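You operate a simulated robot arm through the tools that you are given. There is no shell and no other tool.

You are at the controls of a simulated robot arm. One attempt, no reset.

## Task
Move the white roller from the press to the grey tray, then press the bush into the black roller.
Fine: the black roller stays in the press, slide in.

The check looks at the end state, three seconds after you hand in, the way a careful person would. Anything else that was tipped, shoved, dropped, spilled or broken makes it a failure.

## Robot
A 6-joint arm with a two-finger parallel gripper, fixed in place. Base frame: the origin is on the floor under the middle of its stand, x ahead of it, y to its left, z up; the work surface is at about z = 80. Units: cm, rad, N and s.
With the tool pointing down near the work surface it reaches from about 34 to 76 cm from the base axis. Its first joint turns from -1.152 to 1.152 rad. Payload 2.45 kg.
Tool frame: the origin (TCP) lies between the finger pads and is the grasp point; the fingertips stand 2.4 cm ahead of it; z points along the fingers, y is the line along which they close. The gripper opens to 6.8 cm. The fingers are 1.7 cm wide and 1 cm thick; the gripper's body (4 by 7 cm) begins 4.1 cm behind the TCP.
Orientation is that of the tool frame in the base frame, as a unit quaternion [x, y, z, w]. With the fingers straight down and closing along the base's y, the tool's x points along the base's -x, its y along +y and its z along -z.

## Interface
- The arm moves only by the tool servo_tool. Its argument "moves" is a list that holds one entry, the list of rows, each a list of 6 numbers: the shift along the tool's x, y, z in units of 100 mm (1.0 is 100 mm), then the turn, a rotation vector about the tool's x, y, z in units of 90 degrees (1.0 is 90 degrees). In form: [[[dx, dy, dz, ax, ay, az], ...]]. A call has 1 to 20 rows; each row is the pose to reach, as a shift and turn from the pose commanded when the call began, along the tool's axes at that moment. "gripper" is the opening, from 0 (shut) to 1 (fully open), set as the call begins (left out, the last holds). A call with a number of a shift or a turn outside -1 to 1 is refused whole. Rows are played at 5 a second. More than 5 cm and 0.15 rad between two rows, or a gripper value outside its range, and nothing of the call is played. Where a pose cannot be reached the arm comes as near as it can. A force on the tool above 80 N (or 10 N above the force at the start of the call, whichever is more), or a blocked arm, ends the call early, and 0.2 s more pass. Each finger travels about 10.8 cm/s and halts on what it meets, pressing with about 40 N; the grip force reading is that of the motor and also rises with nothing between the fingers. The clock runs only during rows and for 0.2 s after the last one: add rows that repeat a pose to give the fingers time. The reply holds the time, the measured pose of the TCP, the force on the tool along the base axes, the opening and the grip force, in the units named above and with some noise, with the torque about the TCP (base axes, N m) and any sound that the robot's microphone picked up.
- Cameras (640 x 400 px; columns grow to the right, rows downward): "scene" is fixed at [17.44, 42.3, 146.15]; the picture's right is [-0.69, -0.73, 0.00], its down [-0.36, 0.34, -0.87] and it looks along [0.63, -0.59, -0.50] (base axes); focal length 330 px, centre (320, 200). "wrist" rides on the gripper at [8.4, 1.1, -7.5] in the tool frame; the picture's right is [-0.13, 0.99, 0.00], its down [-0.60, -0.08, -0.79] and it looks along [-0.79, -0.10, 0.61] (tool axes); focal length 251 px, centre (320, 200). There is no depth. A picture from a camera that has moved, and an enlarged one, comes with that camera's place and axes in the base frame and with its lens. The place of the scene camera against the robot may be out by one fixed shift of up to 1.2 cm in any direction.
- get_image(camera): a new picture of that camera. It takes no simulated time.
- inspect(camera, box): a new picture of the part [left, top, right, bottom] of that camera's present view, enlarged. It takes no simulated time.
- hand_in(): hands the job in; it is judged then, once.

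Nothing tells you positions but the pictures and the camera data. Unless the task says otherwise, let go and move clear before handing in.

The tools are called after ">>>" by a JSON object that holds its "name" and its "arguments". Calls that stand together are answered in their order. servo_tool: Moves the arm, as the interface text tells. Its arguments: {"type":"object","properties":{"moves":{"type":"array","items":{"type":"array","items":{"type":"array","items":{"type":"number"}}}},"gripper":{"type":"number"}},"required":["moves"]} The other tools are called the same way: get_image (camera) takes a picture; inspect (camera, box) takes an enlarged picture of a part of a camera's view; hand_in () hands the job in.

At the start:

```text
time: 0.0
tcp_pos: [48.17, 12.77, 126.5]
tool_rot: [0.0, 1.0, 0.0, 0.0]
contact_force: [0.6, 0.6, 0.5]
moment: [0.01, 0.0, 0.02]
grip_width: 6.79
grasp_force: 0.0
```

scene: 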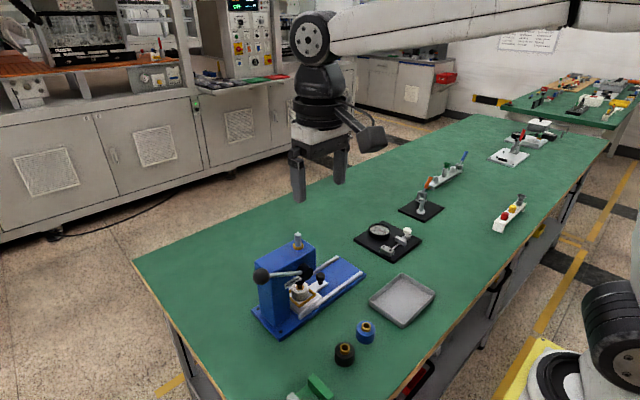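
wrist: 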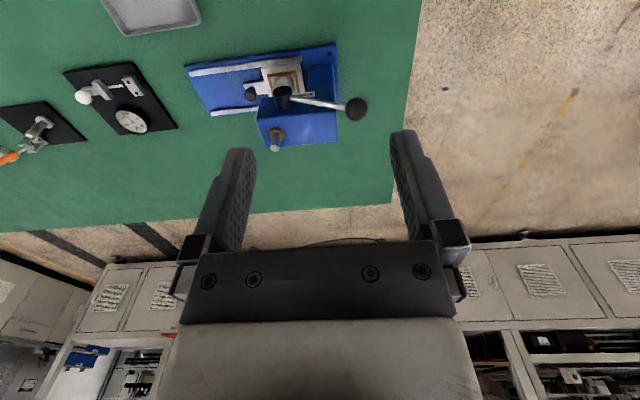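

I see a blue press with a slide on the bench, a grey tray, and two rollers (black and blue) near the bench edge. I'll look closer before moving.

>>> {"name": "inspect", "arguments": {"camera": "scene", "box": [230, 220, 390, 350]}}

>>> {"name": "inspect", "arguments": {"camera": "scene", "box": [280, 300, 440, 400]}}

>>> {"name": "inspect", "arguments": {"camera": "wrist", "box": [170, 20, 390, 160]}}

```text
3.08 times, centred on (310, 285) of scene
camera zoom: at [17.44, 42.3, 146.15], right [-0.69, -0.73, 0.0], down [-0.36, 0.34, -0.87], along [0.63, -0.59, -0.5], focal length 1016 px, centre (351, -62)
```

zoom: 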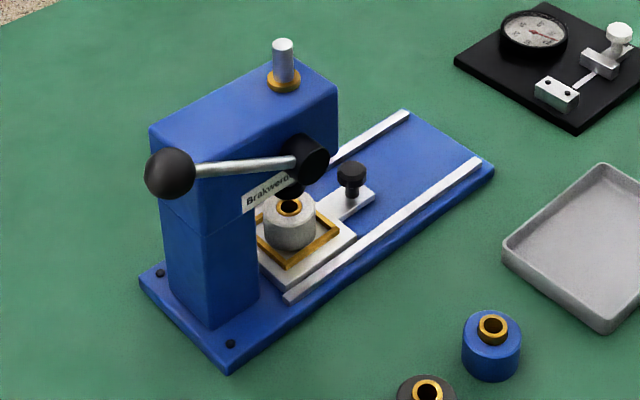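

```text
4.00 times, centred on (360, 350) of scene
camera zoom: at [17.44, 42.3, 146.15], right [-0.69, -0.73, 0.0], down [-0.36, 0.34, -0.87], along [0.63, -0.59, -0.5], focal length 1322 px, centre (160, -400)
```

zoom: 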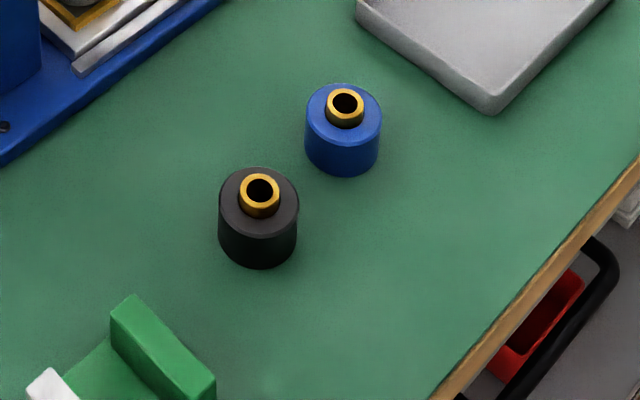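

```text
2.86 times, centred on (280, 90) of wrist
camera zoom: at [39.68, 13.98, 134.05], right [0.13, 0.99, 0.0], down [0.6, -0.08, 0.79], along [0.79, -0.1, -0.61], focal length 718 px, centre (434, 514)
```

zoom: 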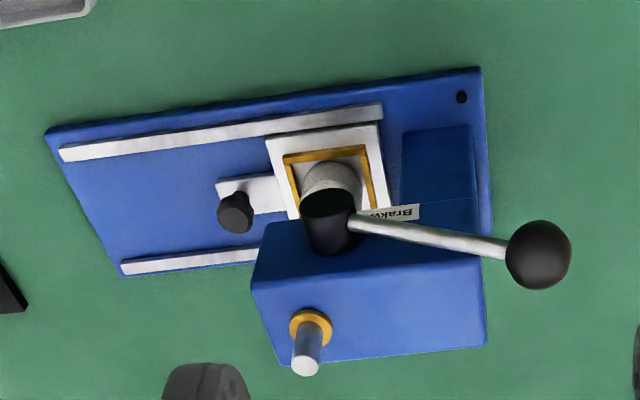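

The press base spans roughly x 60–72 and y −16 to 15, with the ram near (66, 3.5), the slide knob near (66, −3.5) and the lever ball near (62, 17, 99.5). The black roller is near (46, 8) and the tray near (48, −15). I'll lower the arm for a closer look at the press.

>>> {"name": "servo_tool", "arguments": {"moves": [[[0, -0.2, 0.2, 0, 0, 0], [0, -0.4, 0.4, 0, 0, 0], [0, -0.6, 0.6, 0, 0, 0], [0, -0.8, 0.8, 0, 0, 0], [0, -1.0, 1.0, 0, 0, 0], [0, -1.0, 1.0, 0, 0, 0]]], "gripper": 0.3}}

```text
time: 1.4
tcp_pos: [48.02, 2.91, 116.36]
tool_rot: [0.001, 1.0, -0.001, 0.0]
contact_force: [0.3, 0.7, 0.2]
moment: [-0.03, 0.03, 0.01]
grip_width: 2.06
grasp_force: 0.1
```

The move worked as expected. I'll take a picture from here.

>>> {"name": "get_image", "arguments": {"camera": "wrist"}}

>>> {"name": "inspect", "arguments": {"camera": "wrist", "box": [200, 20, 480, 195]}}

```text
taken
camera wrist: at [39.57, 3.91, 123.88], right [0.13, 0.99, 0.0], down [0.6, -0.08, 0.79], along [0.79, -0.1, -0.61], focal length 251 px, centre (320, 200)
```

wrist: 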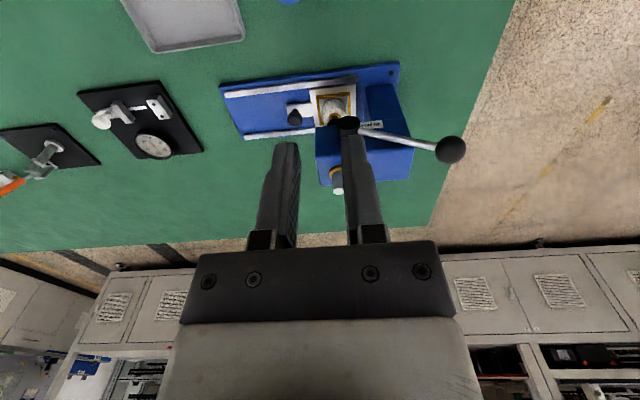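

```text
2.29 times, centred on (340, 108) of wrist
camera zoom: at [39.57, 3.91, 123.88], right [0.13, 0.99, 0.0], down [0.6, -0.08, 0.79], along [0.79, -0.1, -0.61], focal length 575 px, centre (274, 411)
```

zoom: 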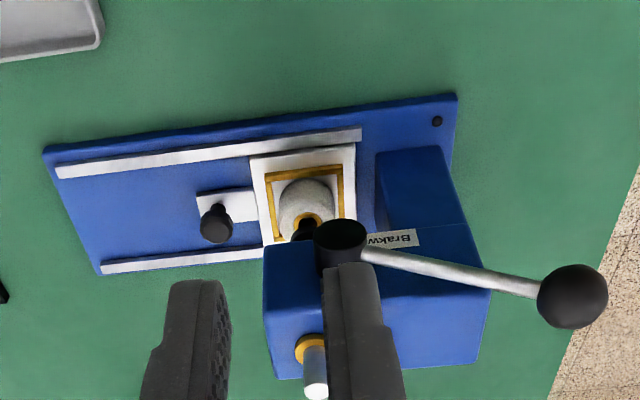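

The white roller stands in the brass frame on the slide, and the knob is on its −y side. I'll go lower and further to −y to see heights and the ram.

>>> {"name": "servo_tool", "arguments": {"moves": [[[0, -0.2, 0.2, 0, 0, 0], [0, -0.4, 0.4, 0, 0, 0], [0, -0.6, 0.6, 0, 0, 0], [0, -0.8, 0.8, 0, 0, 0], [0, -1.0, 1.0, 0, 0, 0], [0, -1.0, 1.0, 0, 0, 0]]], "gripper": 0.3}}

>>> {"name": "servo_tool", "arguments": {"moves": [[[0, 0, 0.2, 0, 0, 0], [0, 0, 0.4, 0, 0, 0], [0, 0, 0.6, 0, 0, 0], [0, 0, 0.7, 0, 0, 0], [0, 0, 0.7, 0, 0, 0]]]}}

>>> {"name": "get_image", "arguments": {"camera": "wrist"}}

>>> {"name": "inspect", "arguments": {"camera": "wrist", "box": [260, 40, 580, 240]}}

```text
time: 2.8
tcp_pos: [48.14, -7.23, 106.6]
tool_rot: [0.0, 1.0, 0.0, 0.0]
contact_force: [0.0, 0.5, 0.6]
moment: [0.01, 0.02, 0.01]
grip_width: 2.02
grasp_force: 0.0
```

```text
time: 4.0
tcp_pos: [48.02, -7.08, 99.64]
tool_rot: [0.0, 1.0, 0.0, 0.0]
contact_force: [-0.2, 0.4, -0.3]
moment: [0.0, 0.0, -0.02]
grip_width: 2.03
grasp_force: 0.0
```

```text
taken
camera wrist: at [39.68, -6.04, 107.01], right [0.13, 0.99, 0.0], down [0.6, -0.08, 0.79], along [0.79, -0.1, -0.61], focal length 251 px, centre (320, 200)
```

wrist: 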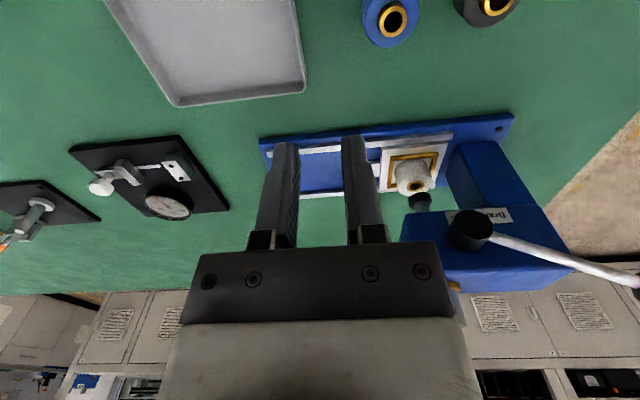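

```text
2.00 times, centred on (420, 140) of wrist
camera zoom: at [39.68, -6.04, 107.01], right [0.13, 0.99, 0.0], down [0.6, -0.08, 0.79], along [0.79, -0.1, -0.61], focal length 503 px, centre (120, 320)
```

zoom: 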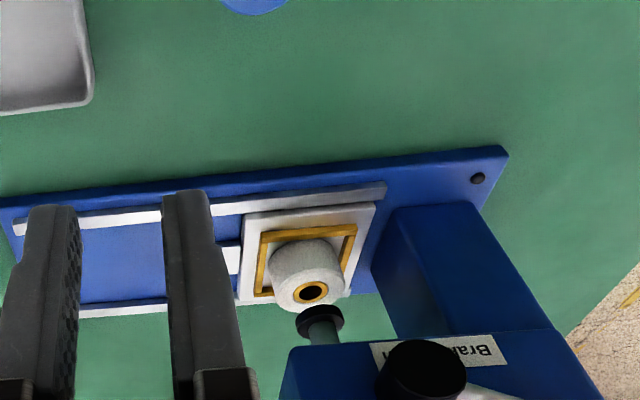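

The ram tip is clear above the white roller, whose top is near (65.8, 3.2, 85.7). I'll zoom in further for sizes.

>>> {"name": "inspect", "arguments": {"camera": "wrist", "box": [360, 120, 480, 220]}}

>>> {"name": "inspect", "arguments": {"camera": "wrist", "box": [340, 0, 520, 60]}}

>>> {"name": "inspect", "arguments": {"camera": "scene", "box": [275, 255, 345, 315]}}

```text
4.00 times, centred on (420, 170) of wrist
camera zoom: at [39.68, -6.04, 107.01], right [0.13, 0.99, 0.0], down [0.6, -0.08, 0.79], along [0.79, -0.1, -0.61], focal length 1006 px, centre (-80, 320)
```

zoom: 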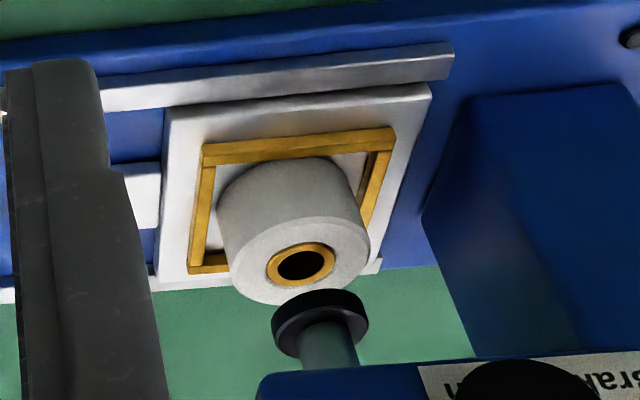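

```text
3.56 times, centred on (430, 30) of wrist
camera zoom: at [39.68, -6.04, 107.01], right [0.13, 0.99, 0.0], down [0.6, -0.08, 0.79], along [0.79, -0.1, -0.61], focal length 894 px, centre (-71, 804)
```

zoom: 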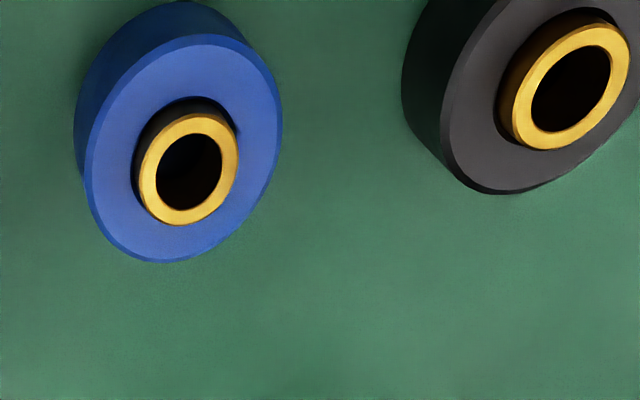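

```text
6.67 times, centred on (310, 285) of scene
camera zoom: at [17.44, 42.3, 146.15], right [-0.69, -0.73, 0.0], down [-0.36, 0.34, -0.87], along [0.63, -0.59, -0.5], focal length 2202 px, centre (387, -367)
```

zoom: 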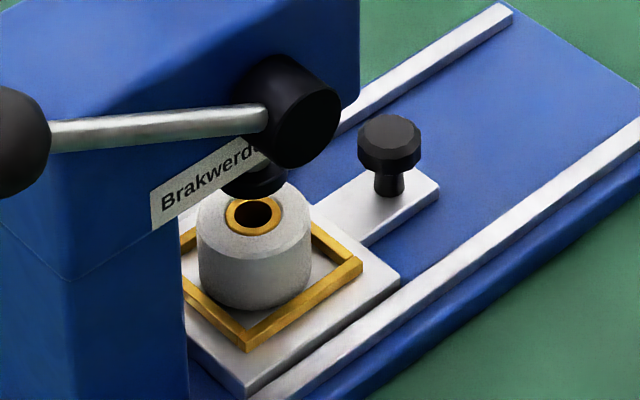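

Rollers are about 4.3 cm across and 4 cm tall. The brass frame is about 6 cm square, with its top near z = 82.2. I'll turn the gripper so that its fingers close along x and the camera sits on the −y side, which keeps the hand clear of the press head.

>>> {"name": "servo_tool", "arguments": {"moves": [[[0, 0, 0, 0, 0, -0.09], [0, 0, 0, 0, 0, -0.18], [0, 0, 0, 0, 0, -0.27], [0, 0, 0, 0, 0, -0.36], [0, 0, 0, 0, 0, -0.45], [0, 0, 0, 0, 0, -0.54], [0, 0, 0, 0, 0, -0.63], [0, 0, 0, 0, 0, -0.72], [0, 0, 0, 0, 0, -0.81], [0, 0, 0, 0, 0, -0.9], [0, 0, 0, 0, 0, -0.96], [0, 0, 0, 0, 0, -1.0], [0, 0, 0, 0, 0, -1.0]]]}}

>>> {"name": "get_image", "arguments": {"camera": "wrist"}}

>>> {"name": "get_image", "arguments": {"camera": "scene"}}

```text
time: 6.8
tcp_pos: [48.18, -7.19, 99.4]
tool_rot: [0.708, -0.706, 0.0, 0.0]
contact_force: [-0.4, -0.1, 0.1]
moment: [0.02, -0.02, 0.0]
grip_width: 2.03
grasp_force: 0.2
```

```text
taken
camera wrist: at [47.05, -15.52, 107.07], right [-0.99, 0.13, 0.0], down [0.08, 0.6, 0.79], along [0.1, 0.79, -0.61], focal length 251 px, centre (320, 200)
```

wrist: 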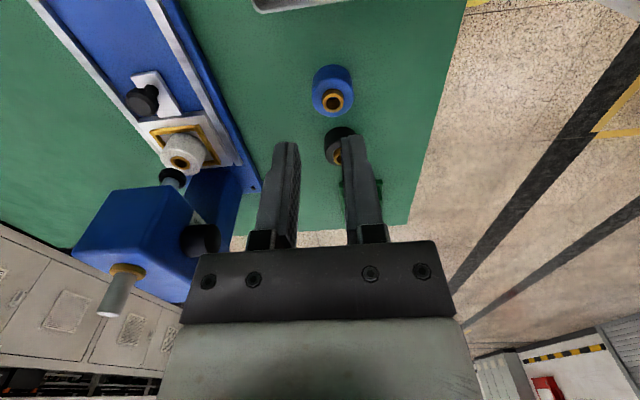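

```text
taken
```

scene: 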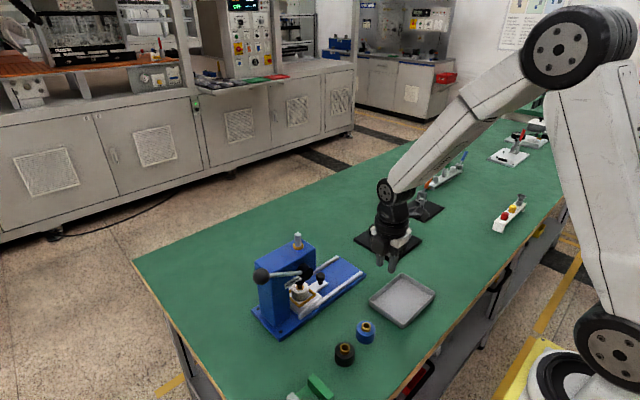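

From this side I get a second line of sight to the knob, roller and the black roller. I'll zoom on them.

>>> {"name": "inspect", "arguments": {"camera": "wrist", "box": [90, 50, 290, 200]}}

>>> {"name": "inspect", "arguments": {"camera": "wrist", "box": [290, 40, 410, 220]}}

```text
2.67 times, centred on (190, 125) of wrist
camera zoom: at [47.05, -15.52, 107.07], right [-0.99, 0.13, 0.0], down [0.08, 0.6, 0.79], along [0.1, 0.79, -0.61], focal length 670 px, centre (667, 400)
```

zoom: 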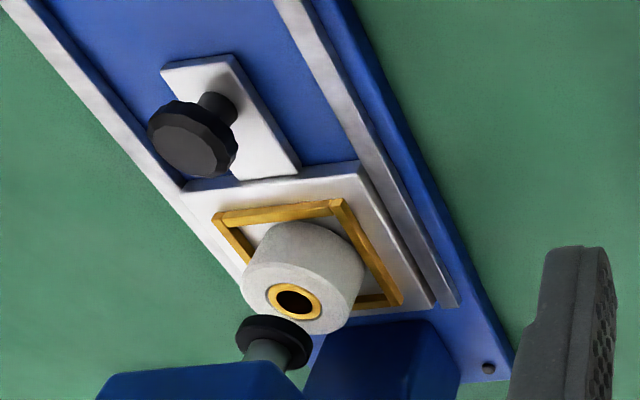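

```text
2.22 times, centred on (350, 130) of wrist
camera zoom: at [47.05, -15.52, 107.07], right [-0.99, 0.13, 0.0], down [0.08, 0.6, 0.79], along [0.1, 0.79, -0.61], focal length 559 px, centre (253, 356)
```

zoom: 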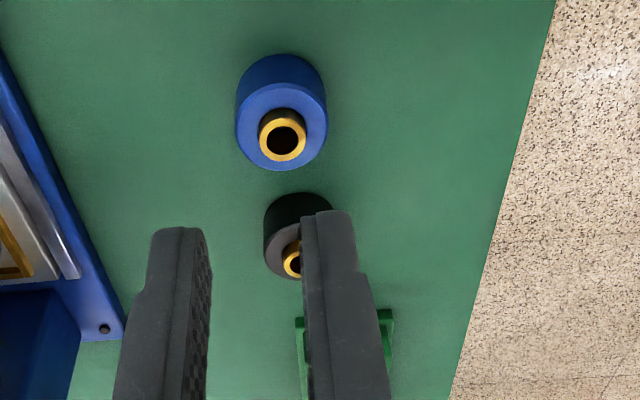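

The knob top is at about (66.1, −4.1, 84.7) and the white roller top at about (66.1, 3.2, 85.5). I'll approach with the hand tilted about 18° away from the head.

>>> {"name": "servo_tool", "arguments": {"moves": [[[0.02, -0.15, 0.05, 0, -0.03, 0], [0.04, -0.3, 0.1, 0, -0.07, 0], [0.06, -0.45, 0.15, 0, -0.1, 0], [0.08, -0.6, 0.2, 0, -0.14, 0], [0.1, -0.75, 0.25, 0, -0.17, 0], [0.1, -0.9, 0.3, 0, -0.2, 0], [0.1, -0.9, 0.3, 0, -0.2, 0]]], "gripper": 0.65}}

>>> {"name": "servo_tool", "arguments": {"moves": [[[0, -0.2, 0.1, 0, 0, 0], [0, -0.4, 0.25, 0, 0, 0], [-0.01, -0.6, 0.4, 0, 0, 0], [-0.01, -0.8, 0.5, 0, 0, 0], [-0.01, -0.9, 0.55, 0, 0, 0], [-0.01, -0.9, 0.55, 0, 0, 0]]]}}

>>> {"name": "get_image", "arguments": {"camera": "wrist"}}

>>> {"name": "get_image", "arguments": {"camera": "scene"}}

```text
time: 8.4
tcp_pos: [57.21, -8.04, 96.53]
tool_rot: [-0.698, 0.699, 0.11, 0.111]
contact_force: [-0.4, -0.2, -0.2]
moment: [0.03, 0.03, -0.04]
grip_width: 4.39
grasp_force: 0.1
```

```text
time: 9.8
tcp_pos: [66.09, -6.5, 91.33]
tool_rot: [0.699, -0.698, -0.111, -0.11]
contact_force: [0.0, -0.7, 0.5]
moment: [0.04, 0.01, -0.01]
grip_width: 4.42
grasp_force: 0.0
```

```text
taken
camera wrist: at [64.96, -16.69, 95.89], right [-0.99, 0.12, 0.04], down [0.08, 0.33, 0.94], along [0.1, 0.94, -0.34], focal length 251 px, centre (320, 200)
```

wrist: 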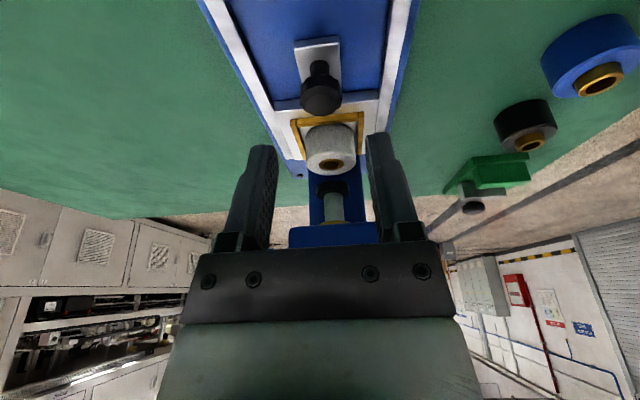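

```text
taken
```

scene: 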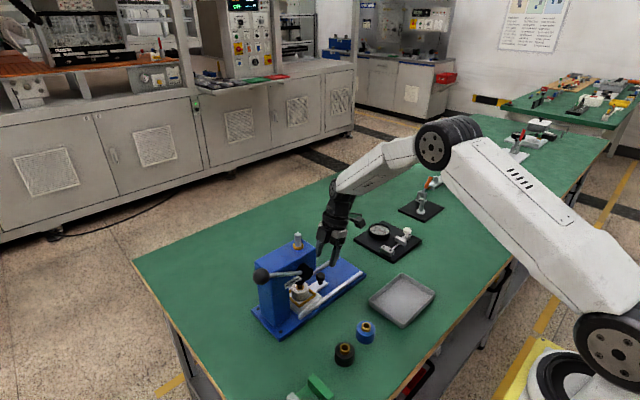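

The knob lies straight ahead along the tool axis. I'll descend onto it with the fingers open.

>>> {"name": "servo_tool", "arguments": {"moves": [[[0, 0, 0.15, 0, 0, 0], [-0.01, 0, 0.3, 0, 0, 0], [-0.015, 0, 0.42, 0, 0, 0], [-0.019, 0, 0.52, 0, 0, 0], [-0.019, 0, 0.6, 0, 0, 0], [-0.019, 0, 0.66, 0, 0, 0], [-0.019, 0, 0.69, 0, 0, 0], [-0.019, 0, 0.69, 0, 0, 0]]]}}

>>> {"name": "get_image", "arguments": {"camera": "wrist"}}

>>> {"name": "inspect", "arguments": {"camera": "scene", "box": [260, 190, 400, 310]}}

```text
time: 11.6
tcp_pos: [66.01, -3.98, 84.75]
tool_rot: [-0.698, 0.699, 0.111, 0.111]
contact_force: [-0.2, 0.0, 0.5]
moment: [-0.02, 0.01, 0.01]
grip_width: 4.41
grasp_force: 0.0
```

```text
taken
camera wrist: at [65.01, -14.29, 89.37], right [-0.99, 0.12, 0.04], down [0.08, 0.33, 0.94], along [0.1, 0.94, -0.34], focal length 251 px, centre (320, 200)
```

wrist: 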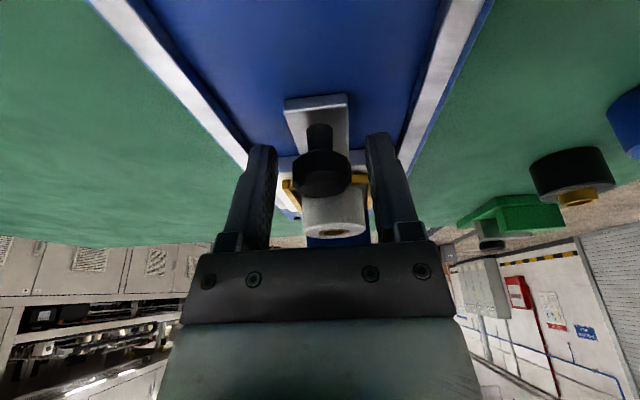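

```text
3.33 times, centred on (330, 250) of scene
camera zoom: at [17.44, 42.3, 146.15], right [-0.69, -0.73, 0.0], down [-0.36, 0.34, -0.87], along [0.63, -0.59, -0.5], focal length 1101 px, centre (287, 33)
```

zoom: 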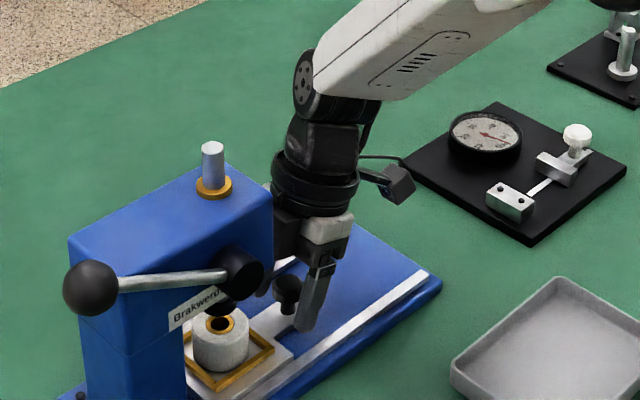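

The fingers straddle the knob. I'll close on it.

>>> {"name": "servo_tool", "arguments": {"moves": [[[0, 0, 0, 0, 0, 0], [0, 0, 0, 0, 0, 0], [0, 0, 0, 0, 0, 0]]], "gripper": 0}}

```text
time: 12.4
tcp_pos: [65.95, -3.98, 84.75]
tool_rot: [0.699, -0.698, -0.111, -0.11]
contact_force: [-10.3, 0.0, 4.4]
moment: [0.13, -0.05, 0.06]
grip_width: 2.59
grasp_force: 41.0
```

Gripped at 2.59 cm with a slight sideways load. I'll centre a touch and pull the slide 2 cm toward −y.

>>> {"name": "servo_tool", "arguments": {"moves": [[[0, 0.01, 0, 0, 0, 0], [0.0476, 0.01, -0.0155, 0, 0, 0], [0.0951, 0.01, -0.031, 0, 0, 0], [0.1427, 0.01, -0.0464, 0, 0, 0], [0.19, 0.01, -0.0618, 0, 0, 0], [0.19, 0.01, -0.0618, 0, 0, 0]]]}}

>>> {"name": "inspect", "arguments": {"camera": "scene", "box": [260, 190, 400, 310]}}

```text
time: 13.8
tcp_pos: [65.91, -6.08, 84.74]
tool_rot: [0.699, -0.698, -0.111, -0.11]
contact_force: [3.9, 0.5, -15.5]
moment: [-0.4, -0.23, -0.13]
grip_width: 2.59
grasp_force: 41.1
```

```text
3.33 times, centred on (330, 250) of scene
camera zoom: at [17.48, 42.3, 146.14], right [-0.69, -0.73, 0.0], down [-0.36, 0.34, -0.86], along [0.63, -0.59, -0.5], focal length 1101 px, centre (287, 33)
```

zoom: 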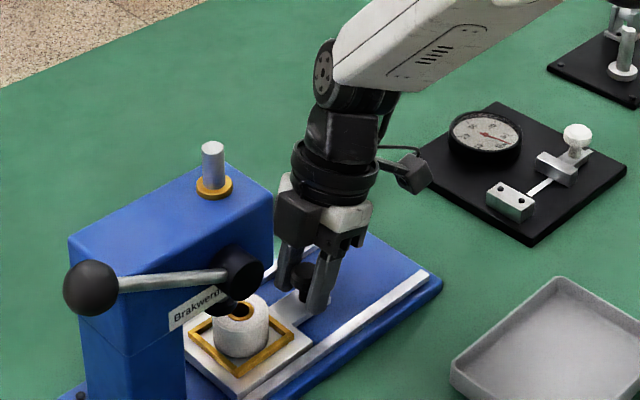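

The slide moves and carries the roller with it. I'll ease the small upward load and pull about 7 cm further.

>>> {"name": "servo_tool", "arguments": {"moves": [[[0.003, 0, 0.0095, 0, 0, 0], [0.0506, 0, -0.006, 0, 0, 0], [0.0981, 0, -0.0214, 0, 0, 0], [0.1457, 0, -0.0369, 0, 0, 0], [0.1932, 0, -0.0523, 0, 0, 0], [0.2408, 0, -0.0678, 0, 0, 0], [0.2883, 0, -0.0832, 0, 0, 0], [0.3359, 0, -0.0987, 0, 0, 0], [0.3834, 0, -0.1141, 0, 0, 0], [0.431, 0, -0.1296, 0, 0, 0], [0.4785, 0, -0.145, 0, 0, 0], [0.5261, 0, -0.1605, 0, 0, 0], [0.5736, 0, -0.1759, 0, 0, 0], [0.6212, 0, -0.1914, 0, 0, 0], [0.6687, 0, -0.2068, 0, 0, 0], [0.6687, 0, -0.2068, 0, 0, 0]]]}}

>>> {"name": "inspect", "arguments": {"camera": "scene", "box": [260, 190, 400, 310]}}

>>> {"name": "get_image", "arguments": {"camera": "wrist"}}

```text
time: 17.2
tcp_pos: [65.98, -13.12, 84.75]
tool_rot: [0.699, -0.698, -0.111, -0.111]
contact_force: [-12.9, 0.1, 22.5]
moment: [0.37, 0.28, -0.09]
grip_width: 2.59
grasp_force: 41.1
```

```text
3.33 times, centred on (330, 250) of scene
camera zoom: at [17.36, 42.3, 146.16], right [-0.69, -0.73, 0.0], down [-0.36, 0.34, -0.87], along [0.63, -0.59, -0.5], focal length 1101 px, centre (287, 33)
```

zoom: 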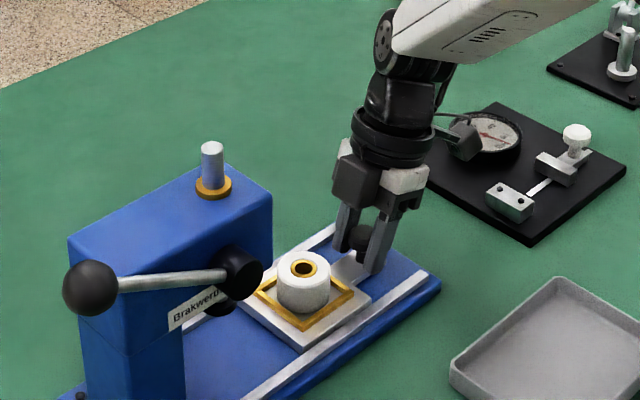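

```text
taken
camera wrist: at [64.9, -23.29, 89.35], right [-0.99, 0.12, 0.04], down [0.08, 0.33, 0.94], along [0.1, 0.94, -0.34], focal length 251 px, centre (320, 200)
```

wrist: 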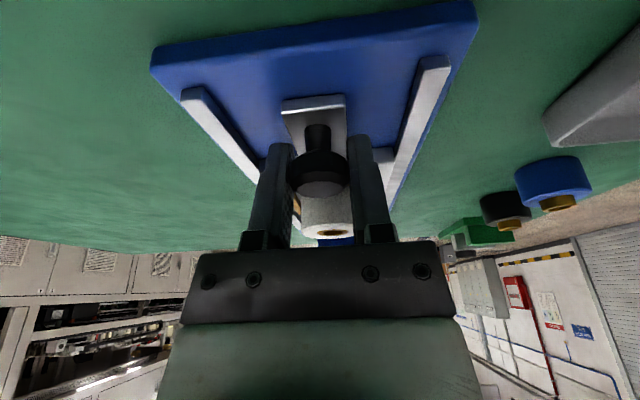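

The slide is out by about 9 cm, putting the roller near y = −5.9. I'll release the knob and back off along the tool axis.

>>> {"name": "servo_tool", "arguments": {"moves": [[[-0.0015, 0.003, -0.006, 0, 0, 0], [-0.002, 0.005, -0.0076, 0, 0, 0], [-0.002, 0.005, -0.0076, 0, 0, 0]]]}}

>>> {"name": "servo_tool", "arguments": {"moves": [[[0, 0, 0, 0, 0, 0], [0, 0, 0, 0, 0, 0], [0, 0, 0, 0, 0, 0], [0, 0, -0.1, 0, 0, 0], [0, 0, -0.25, 0, 0, 0], [0, 0, -0.45, 0, 0, 0], [0, 0, -0.65, 0, 0, 0], [0, 0, -0.8, 0, 0, 0], [0, 0, -0.8, 0, 0, 0]]], "gripper": 0.65}}

>>> {"name": "get_image", "arguments": {"camera": "wrist"}}

>>> {"name": "get_image", "arguments": {"camera": "scene"}}

```text
time: 18.0
tcp_pos: [66.0, -13.01, 84.65]
tool_rot: [0.699, -0.698, -0.109, -0.111]
contact_force: [1.5, 0.3, 10.5]
moment: [0.66, 0.05, -0.12]
grip_width: 2.59
grasp_force: 41.2
```

```text
time: 20.0
tcp_pos: [66.02, -15.47, 92.34]
tool_rot: [0.699, -0.698, -0.111, -0.111]
contact_force: [-0.4, 0.5, 0.0]
moment: [-0.05, 0.0, 0.02]
grip_width: 4.43
grasp_force: 0.1
```

```text
taken
camera wrist: at [64.94, -25.78, 96.96], right [-0.99, 0.12, 0.04], down [0.08, 0.33, 0.94], along [0.1, 0.94, -0.34], focal length 251 px, centre (320, 200)
```

wrist: 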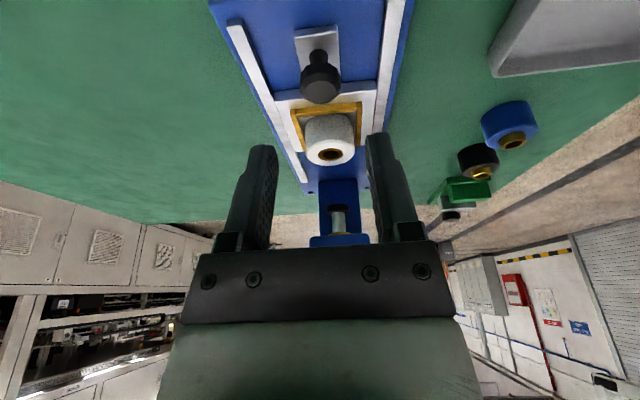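

```text
taken
```

scene: 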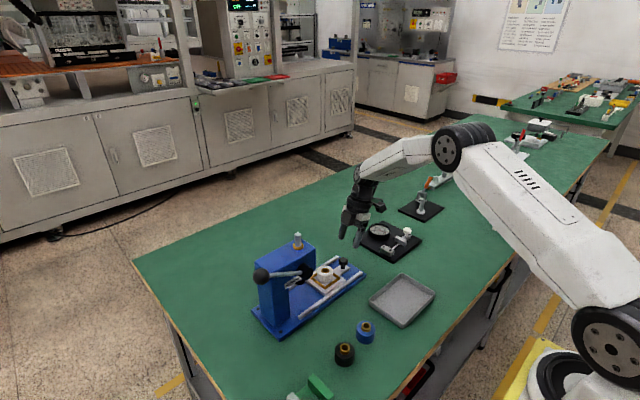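

I'll zoom to fix the roller's present position.

>>> {"name": "inspect", "arguments": {"camera": "wrist", "box": [270, 20, 400, 180]}}

>>> {"name": "inspect", "arguments": {"camera": "scene", "box": [290, 240, 360, 310]}}

```text
2.50 times, centred on (335, 100) of wrist
camera zoom: at [64.94, -25.78, 96.96], right [-0.99, 0.12, 0.04], down [0.08, 0.33, 0.94], along [0.1, 0.94, -0.34], focal length 629 px, centre (282, 450)
```

zoom: 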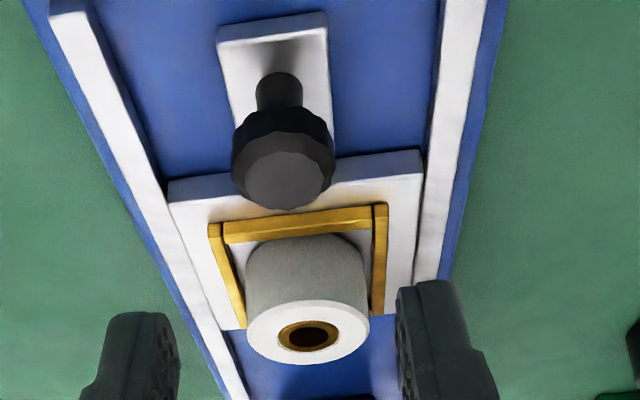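

```text
5.71 times, centred on (325, 275) of scene
camera zoom: at [17.44, 42.3, 146.15], right [-0.69, -0.73, 0.0], down [-0.36, 0.34, -0.87], along [0.63, -0.59, -0.5], focal length 1888 px, centre (291, -229)
```

zoom: 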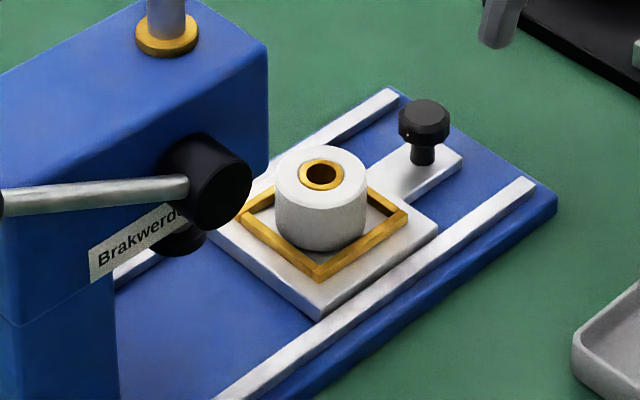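

The roller's top centre is near (66.0, −5.9, 85.5). I'll straighten the hand and move above it with the gripper fully open.

>>> {"name": "servo_tool", "arguments": {"moves": [[[-0.09, 0, -0.06, 0, 0.03, 0], [-0.18, 0, -0.12, 0, 0.065, 0], [-0.27, 0, -0.18, 0, 0.1, 0], [-0.36, 0, -0.24, 0, 0.135, 0], [-0.45, 0, -0.3, 0, 0.17, 0], [-0.535, 0, -0.352, 0, 0.2, 0], [-0.535, 0, -0.352, 0, 0.2, 0]]], "gripper": 1.0}}

>>> {"name": "servo_tool", "arguments": {"moves": [[[-0.1, 0, 0.0, 0, 0, 0], [-0.25, 0, 0.05, 0, 0, 0], [-0.4, 0, 0.1, 0, 0, 0], [-0.5, 0, 0.2, 0, 0, 0], [-0.555, 0, 0.25, 0, 0, 0], [-0.555, 0, 0.25, 0, 0, 0]]]}}

>>> {"name": "get_image", "arguments": {"camera": "wrist"}}

>>> {"name": "inspect", "arguments": {"camera": "scene", "box": [260, 190, 400, 310]}}

```text
time: 21.6
tcp_pos: [65.88, -11.46, 97.46]
tool_rot: [0.707, -0.707, 0.001, 0.001]
contact_force: [-0.8, -0.2, -0.4]
moment: [-0.02, -0.03, 0.03]
grip_width: 6.77
grasp_force: 0.1
```

```text
time: 23.0
tcp_pos: [65.8, -6.05, 94.83]
tool_rot: [0.707, -0.707, 0.0, 0.0]
contact_force: [-0.5, -0.8, -0.2]
moment: [-0.03, 0.01, -0.01]
grip_width: 6.82
grasp_force: 0.1
```

```text
taken
camera wrist: at [64.78, -14.33, 102.4], right [-0.99, 0.13, 0.0], down [0.08, 0.6, 0.79], along [0.1, 0.79, -0.61], focal length 251 px, centre (320, 200)
```

wrist: 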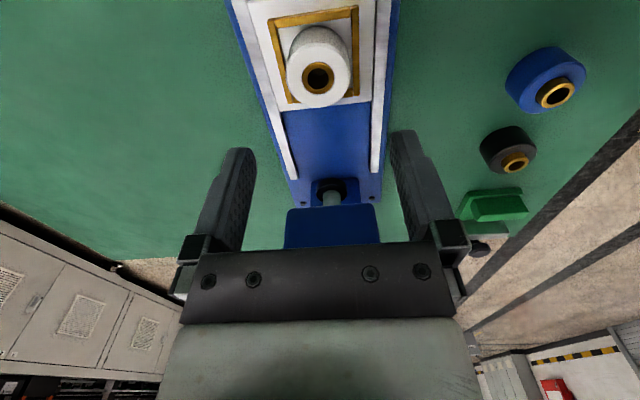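

```text
3.33 times, centred on (330, 250) of scene
camera zoom: at [17.44, 42.3, 146.15], right [-0.69, -0.73, 0.0], down [-0.36, 0.34, -0.87], along [0.63, -0.59, -0.5], focal length 1101 px, centre (287, 33)
```

zoom: 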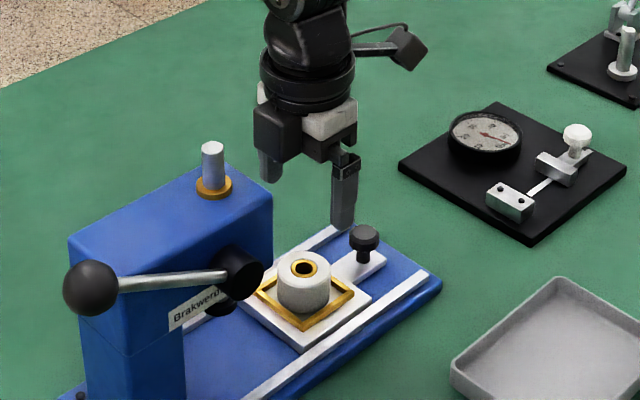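

The hand is centred over the roller within a millimetre. I'll descend so that the fingertips stop just above the brass frame.

>>> {"name": "servo_tool", "arguments": {"moves": [[[0, -0.005, 0.2, 0, 0, 0], [0, -0.005, 0.4, 0, 0, 0], [0, -0.005, 0.6, 0, 0, 0], [0, -0.005, 0.75, 0, 0, 0], [0, -0.005, 0.85, 0, 0, 0], [0, -0.005, 0.9, 0, 0, 0], [0, -0.005, 0.935, 0, 0, 0], [0, -0.005, 0.935, 0, 0, 0]]]}}

>>> {"name": "get_image", "arguments": {"camera": "wrist"}}

>>> {"name": "inspect", "arguments": {"camera": "scene", "box": [275, 225, 365, 310]}}

```text
time: 24.8
tcp_pos: [65.91, -6.07, 85.59]
tool_rot: [0.708, -0.707, 0.0, 0.0]
contact_force: [-0.6, -0.2, 0.3]
moment: [0.0, 0.0, 0.0]
grip_width: 6.78
grasp_force: 0.0
```

```text
taken
camera wrist: at [64.88, -14.34, 93.1], right [-0.99, 0.13, 0.0], down [0.08, 0.6, 0.79], along [0.1, 0.79, -0.61], focal length 251 px, centre (320, 200)
```

wrist: 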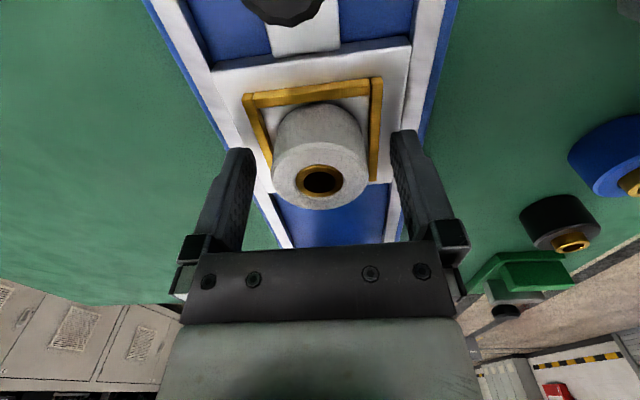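

```text
4.71 times, centred on (320, 268) of scene
camera zoom: at [17.44, 42.3, 146.15], right [-0.69, -0.73, 0.0], down [-0.36, 0.34, -0.87], along [0.63, -0.59, -0.5], focal length 1555 px, centre (320, -118)
```

zoom: 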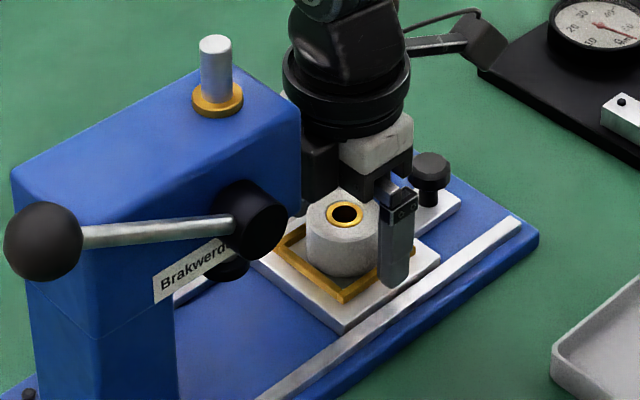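

The roller is centred between the fingers. I'll close the gripper.

>>> {"name": "servo_tool", "arguments": {"moves": [[[0, 0, 0, 0, 0, 0], [0, 0, 0, 0, 0, 0], [0, 0, 0, 0, 0, 0]]], "gripper": 0}}

>>> {"name": "get_image", "arguments": {"camera": "wrist"}}

```text
time: 25.6
tcp_pos: [65.98, -5.97, 85.52]
tool_rot: [0.707, -0.707, 0.0, 0.0]
contact_force: [3.6, -1.2, -4.4]
moment: [0.02, -0.27, 0.03]
grip_width: 5.99
grasp_force: 44.9
```

```text
taken
camera wrist: at [64.9, -14.33, 93.1], right [-0.99, 0.13, 0.0], down [0.08, 0.6, 0.79], along [0.1, 0.79, -0.61], focal length 251 px, centre (320, 200)
```

wrist: 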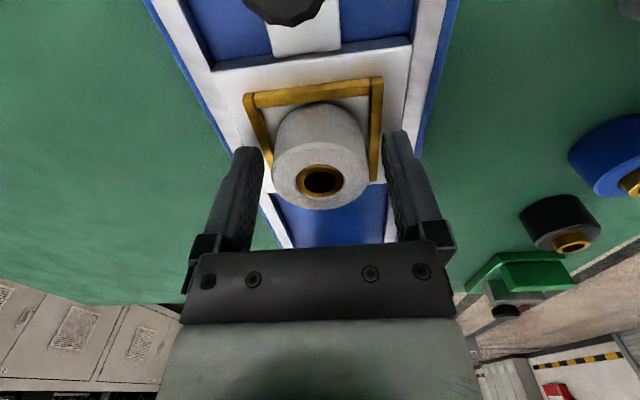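

The fingers stopped at 5.99 cm, which suggests that they met the brass frame and not the roller. I'll look closely before doing anything else.

>>> {"name": "inspect", "arguments": {"camera": "scene", "box": [300, 250, 360, 295]}}

>>> {"name": "inspect", "arguments": {"camera": "wrist", "box": [210, 60, 450, 230]}}

```text
8.89 times, centred on (330, 272) of scene
camera zoom: at [17.45, 42.29, 146.15], right [-0.69, -0.73, 0.0], down [-0.36, 0.34, -0.86], along [0.63, -0.59, -0.5], focal length 2937 px, centre (231, -444)
```

zoom: 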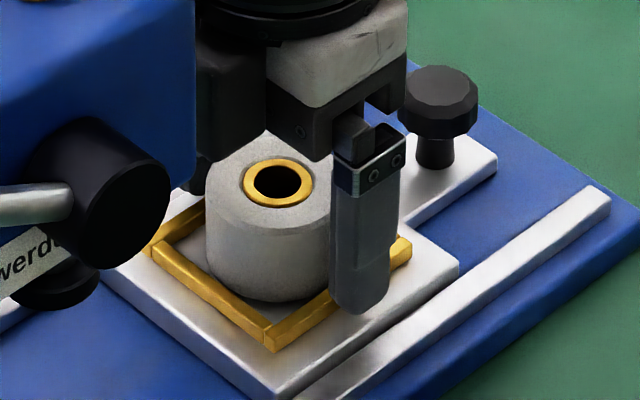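

```text
2.35 times, centred on (330, 145) of wrist
camera zoom: at [64.9, -14.33, 93.1], right [-0.99, 0.13, 0.0], down [0.08, 0.6, 0.79], along [0.1, 0.79, -0.61], focal length 592 px, centre (296, 329)
```

zoom: 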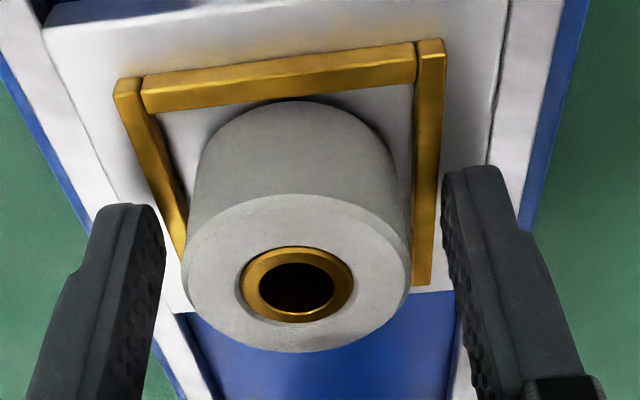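

The fingertips are just below the frame's top edge, so the frame reaches about z = 83.4. I'll open, rise 0.8 cm and grip again on the roller only.

>>> {"name": "servo_tool", "arguments": {"moves": [[[0, 0, 0, 0, 0, 0], [0, 0, 0, 0, 0, 0], [0, 0, -0.04, 0, 0, 0], [0, 0, -0.08, 0, 0, 0], [0, 0, -0.08, 0, 0, 0]]], "gripper": 1.0}}

>>> {"name": "servo_tool", "arguments": {"moves": [[[0, 0, 0, 0, 0, 0], [0, 0, 0, 0, 0, 0], [0, 0, 0, 0, 0, 0], [0, 0, 0, 0, 0, 0]]], "gripper": 0}}

>>> {"name": "inspect", "arguments": {"camera": "scene", "box": [300, 250, 360, 295]}}

>>> {"name": "inspect", "arguments": {"camera": "wrist", "box": [210, 60, 450, 230]}}

```text
time: 26.8
tcp_pos: [65.99, -5.94, 86.44]
tool_rot: [-0.707, 0.708, 0.0, 0.001]
contact_force: [-1.3, -0.1, -0.4]
moment: [0.01, -0.02, -0.02]
grip_width: 6.81
grasp_force: 0.0
```

```text
time: 27.8
tcp_pos: [66.01, -6.04, 86.35]
tool_rot: [-0.707, 0.707, 0.0, -0.001]
contact_force: [0.4, -0.2, 1.0]
moment: [-0.02, 0.03, -0.01]
grip_width: 4.25
grasp_force: 40.2
```

```text
8.89 times, centred on (330, 272) of scene
camera zoom: at [17.43, 42.3, 146.15], right [-0.69, -0.73, 0.0], down [-0.36, 0.34, -0.87], along [0.63, -0.59, -0.5], focal length 2937 px, centre (231, -444)
```

zoom: 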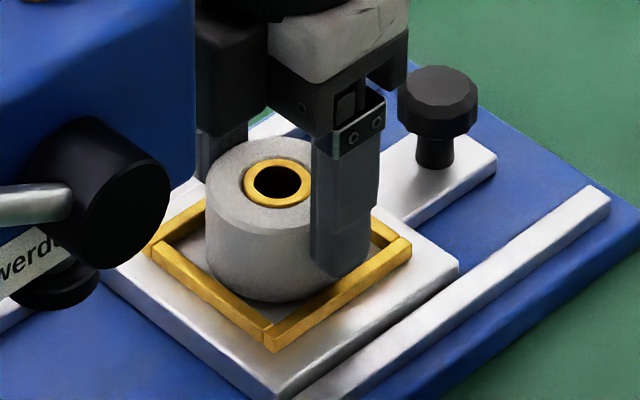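

```text
2.35 times, centred on (330, 145) of wrist
camera zoom: at [64.9, -14.38, 93.95], right [-0.99, 0.13, 0.0], down [0.08, 0.6, 0.79], along [0.1, 0.79, -0.61], focal length 592 px, centre (296, 329)
```

zoom: 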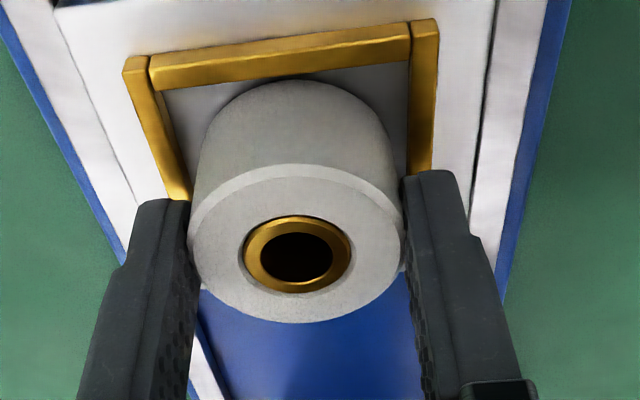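

The roller is now held at 4.25 cm, clear of the frame. I'll lift it straight up.

>>> {"name": "servo_tool", "arguments": {"moves": [[[0, 0, -0.03, 0, 0, 0], [0, 0, -0.08, 0, 0, 0], [0, 0, -0.16, 0, 0, 0], [0, 0, -0.28, 0, 0, 0], [0, 0, -0.42, 0, 0, 0], [0, 0, -0.58, 0, 0, 0], [0, 0, -0.74, 0, 0, 0], [0, 0, -0.86, 0, 0, 0], [0, 0, -0.9, 0, 0, 0], [0, 0, -0.9, 0, 0, 0]]]}}

>>> {"name": "get_image", "arguments": {"camera": "wrist"}}

>>> {"name": "inspect", "arguments": {"camera": "scene", "box": [260, 190, 440, 330]}}

```text
time: 30.0
tcp_pos: [66.03, -5.98, 95.33]
tool_rot: [0.707, -0.707, -0.001, 0.0]
contact_force: [-0.5, -0.1, -1.3]
moment: [0.02, -0.03, 0.03]
grip_width: 4.24
grasp_force: 40.0
```

```text
taken
camera wrist: at [64.92, -14.32, 102.86], right [-0.99, 0.13, 0.0], down [0.08, 0.6, 0.79], along [0.1, 0.79, -0.61], focal length 251 px, centre (320, 200)
```

wrist: 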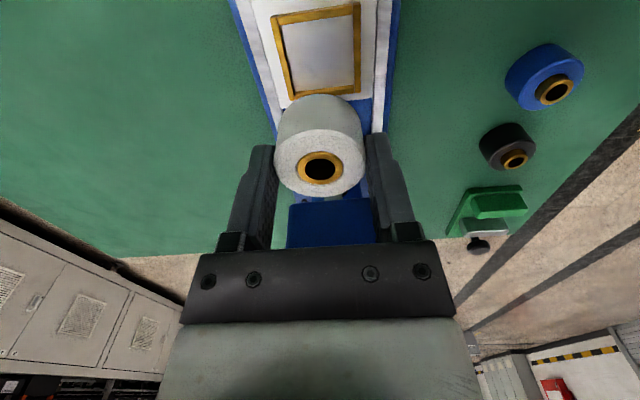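

```text
2.86 times, centred on (350, 260) of scene
camera zoom: at [17.44, 42.3, 146.15], right [-0.69, -0.73, 0.0], down [-0.36, 0.34, -0.87], along [0.63, -0.59, -0.5], focal length 944 px, centre (234, 29)
```

zoom: 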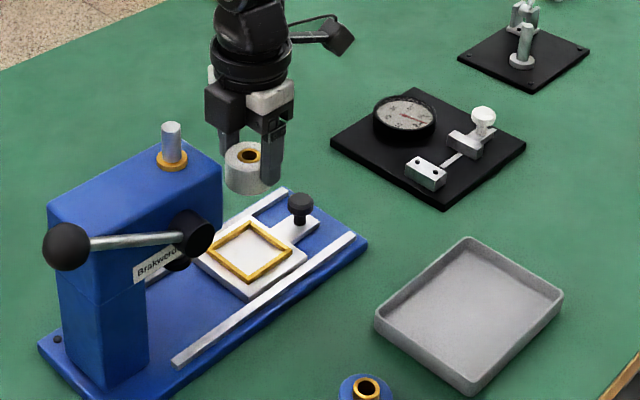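

The roller is lifted and the nest is empty. While I have this view I'll zoom on the nest and on the black roller for their positions.

>>> {"name": "inspect", "arguments": {"camera": "wrist", "box": [240, 0, 400, 110]}}

>>> {"name": "inspect", "arguments": {"camera": "wrist", "box": [460, 30, 600, 190]}}

>>> {"name": "inspect", "arguments": {"camera": "scene", "box": [310, 305, 400, 375]}}

```text
3.64 times, centred on (320, 55) of wrist
camera zoom: at [64.92, -14.32, 102.86], right [-0.99, 0.13, 0.0], down [0.08, 0.6, 0.79], along [0.1, 0.79, -0.61], focal length 914 px, centre (320, 727)
```

zoom: 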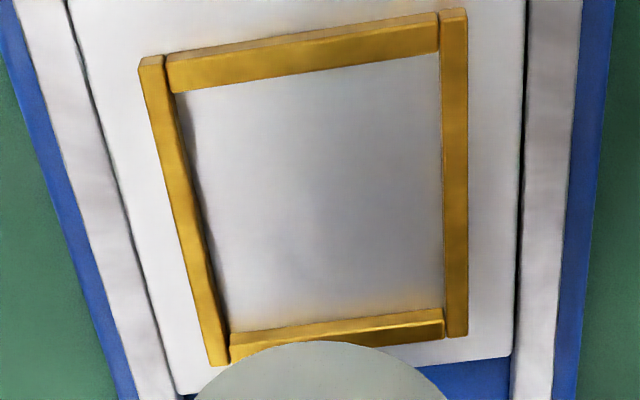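

```text
2.50 times, centred on (530, 110) of wrist
camera zoom: at [64.92, -14.32, 102.86], right [-0.99, 0.13, 0.0], down [0.08, 0.6, 0.79], along [0.1, 0.79, -0.61], focal length 629 px, centre (-205, 425)
```

zoom: 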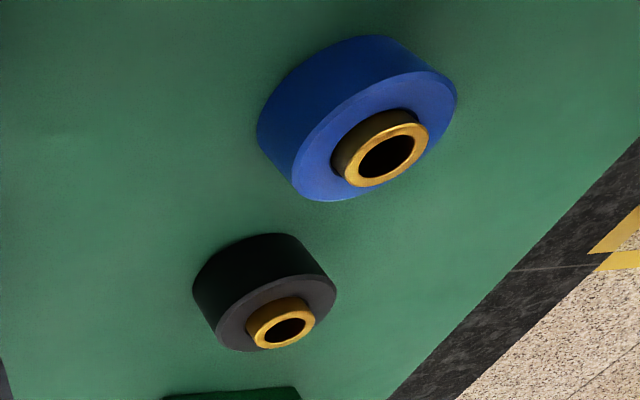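

```text
5.71 times, centred on (355, 340) of scene
camera zoom: at [17.44, 42.3, 146.15], right [-0.69, -0.73, 0.0], down [-0.36, 0.34, -0.87], along [0.63, -0.59, -0.5], focal length 1888 px, centre (120, -600)
```

zoom: 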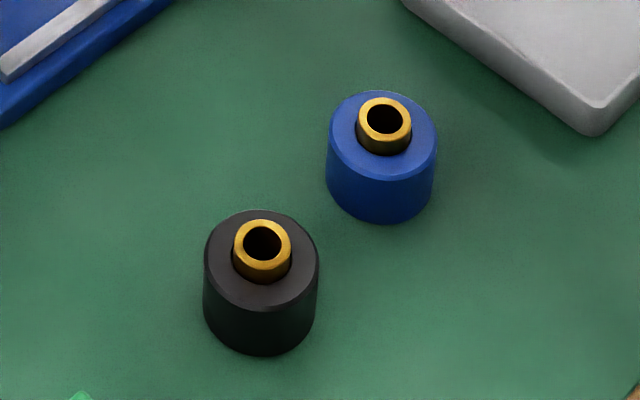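

The black roller stands near (46.8, 6.9), about 2.8 cm tall with the bush top near z = 83.8. The nest centre is near (65.9, −5.9), and the tray centre near (47.5, −15.8). I'll carry the white roller over to the tray.

>>> {"name": "servo_tool", "arguments": {"moves": [[[0.08, 0.15, 0, 0, 0, 0], [0.16, 0.3, 0, 0, 0, 0], [0.24, 0.45, 0, 0, 0, 0], [0.32, 0.6, 0, 0, 0, 0], [0.4, 0.75, 0, 0, 0, 0], [0.48, 0.9, 0, 0, 0, 0], [0.48, 0.9, 0, 0, 0, 0]]]}}

>>> {"name": "servo_tool", "arguments": {"moves": [[[0.08, 0.15, 0, 0, 0, 0], [0.16, 0.3, 0, 0, 0, 0], [0.24, 0.45, 0, 0, 0, 0], [0.32, 0.6, 0, 0, 0, 0], [0.4, 0.75, 0.05, 0, 0, 0], [0.45, 0.85, 0.1, 0, 0, 0], [0.5, 0.95, 0.15, 0, 0, 0], [0.5, 0.95, 0.15, 0, 0, 0]]]}}

>>> {"name": "get_image", "arguments": {"camera": "wrist"}}

>>> {"name": "get_image", "arguments": {"camera": "scene"}}

```text
time: 31.6
tcp_pos: [57.0, -11.0, 95.32]
tool_rot: [0.707, -0.707, -0.001, 0.0]
contact_force: [0.6, 0.1, -1.0]
moment: [0.03, 0.0, -0.02]
grip_width: 4.2
grasp_force: 40.2
```

```text
time: 33.4
tcp_pos: [47.51, -15.84, 93.88]
tool_rot: [-0.707, 0.707, 0.0, 0.0]
contact_force: [0.0, -0.1, -0.5]
moment: [0.0, 0.01, 0.0]
grip_width: 4.24
grasp_force: 39.8
```

```text
taken
camera wrist: at [46.39, -24.14, 101.35], right [-0.99, 0.13, 0.0], down [0.08, 0.6, 0.79], along [0.1, 0.79, -0.61], focal length 251 px, centre (320, 200)
```

wrist: 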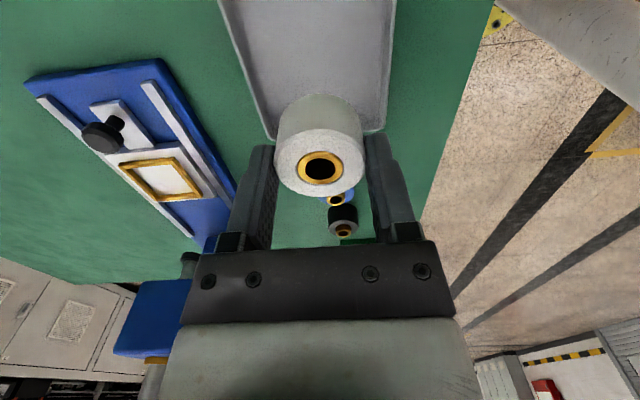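

```text
taken
```

scene: 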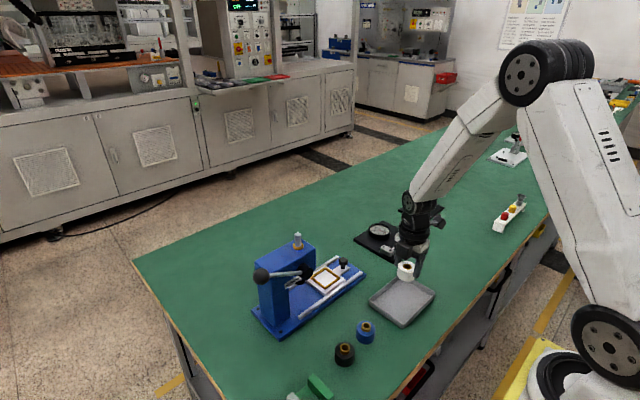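

The roller is over the tray's centre. I'll descend to just above the expected floor contact.

>>> {"name": "servo_tool", "arguments": {"moves": [[[0, 0, 0.15, 0, 0, 0], [0, 0, 0.3, 0, 0, 0], [0, 0, 0.45, 0, 0, 0], [0, 0, 0.6, 0, 0, 0], [0, 0, 0.72, 0, 0, 0], [0, 0, 0.8, 0, 0, 0], [0, 0, 0.86, 0, 0, 0], [0, 0, 0.9, 0, 0, 0], [0, 0, 0.9, 0, 0, 0]]]}}

>>> {"name": "inspect", "arguments": {"camera": "scene", "box": [360, 220, 450, 340]}}

>>> {"name": "get_image", "arguments": {"camera": "wrist"}}

```text
time: 35.4
tcp_pos: [47.51, -15.82, 84.83]
tool_rot: [-0.707, 0.708, 0.001, 0.001]
contact_force: [-0.2, 0.1, 0.5]
moment: [-0.01, 0.01, -0.02]
grip_width: 4.24
grasp_force: 39.3
```

```text
3.33 times, centred on (405, 280) of scene
camera zoom: at [17.44, 42.3, 146.15], right [-0.69, -0.73, 0.0], down [-0.36, 0.34, -0.87], along [0.63, -0.59, -0.5], focal length 1101 px, centre (37, -67)
```

zoom: 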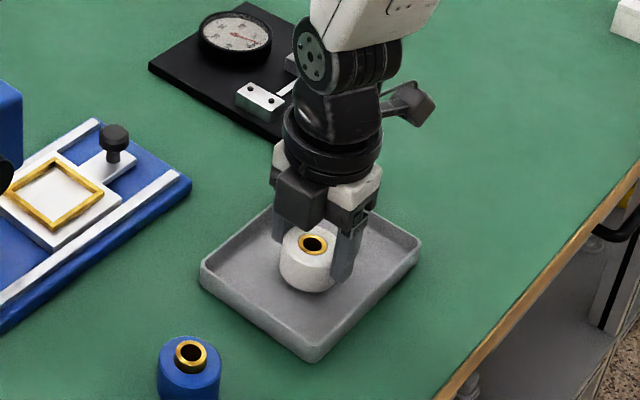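

```text
taken
camera wrist: at [46.41, -24.15, 92.36], right [-0.99, 0.13, 0.0], down [0.08, 0.6, 0.79], along [0.1, 0.79, -0.61], focal length 251 px, centre (320, 200)
```

wrist: 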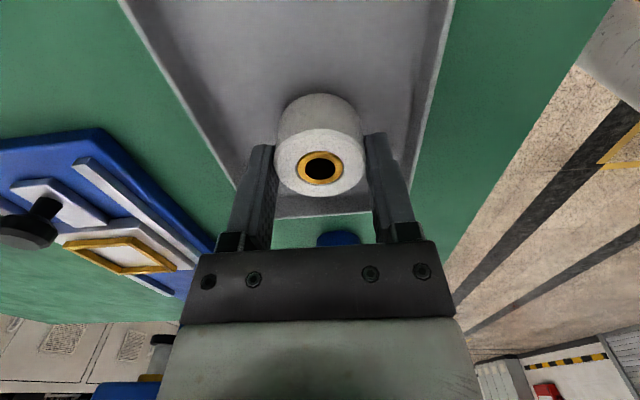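

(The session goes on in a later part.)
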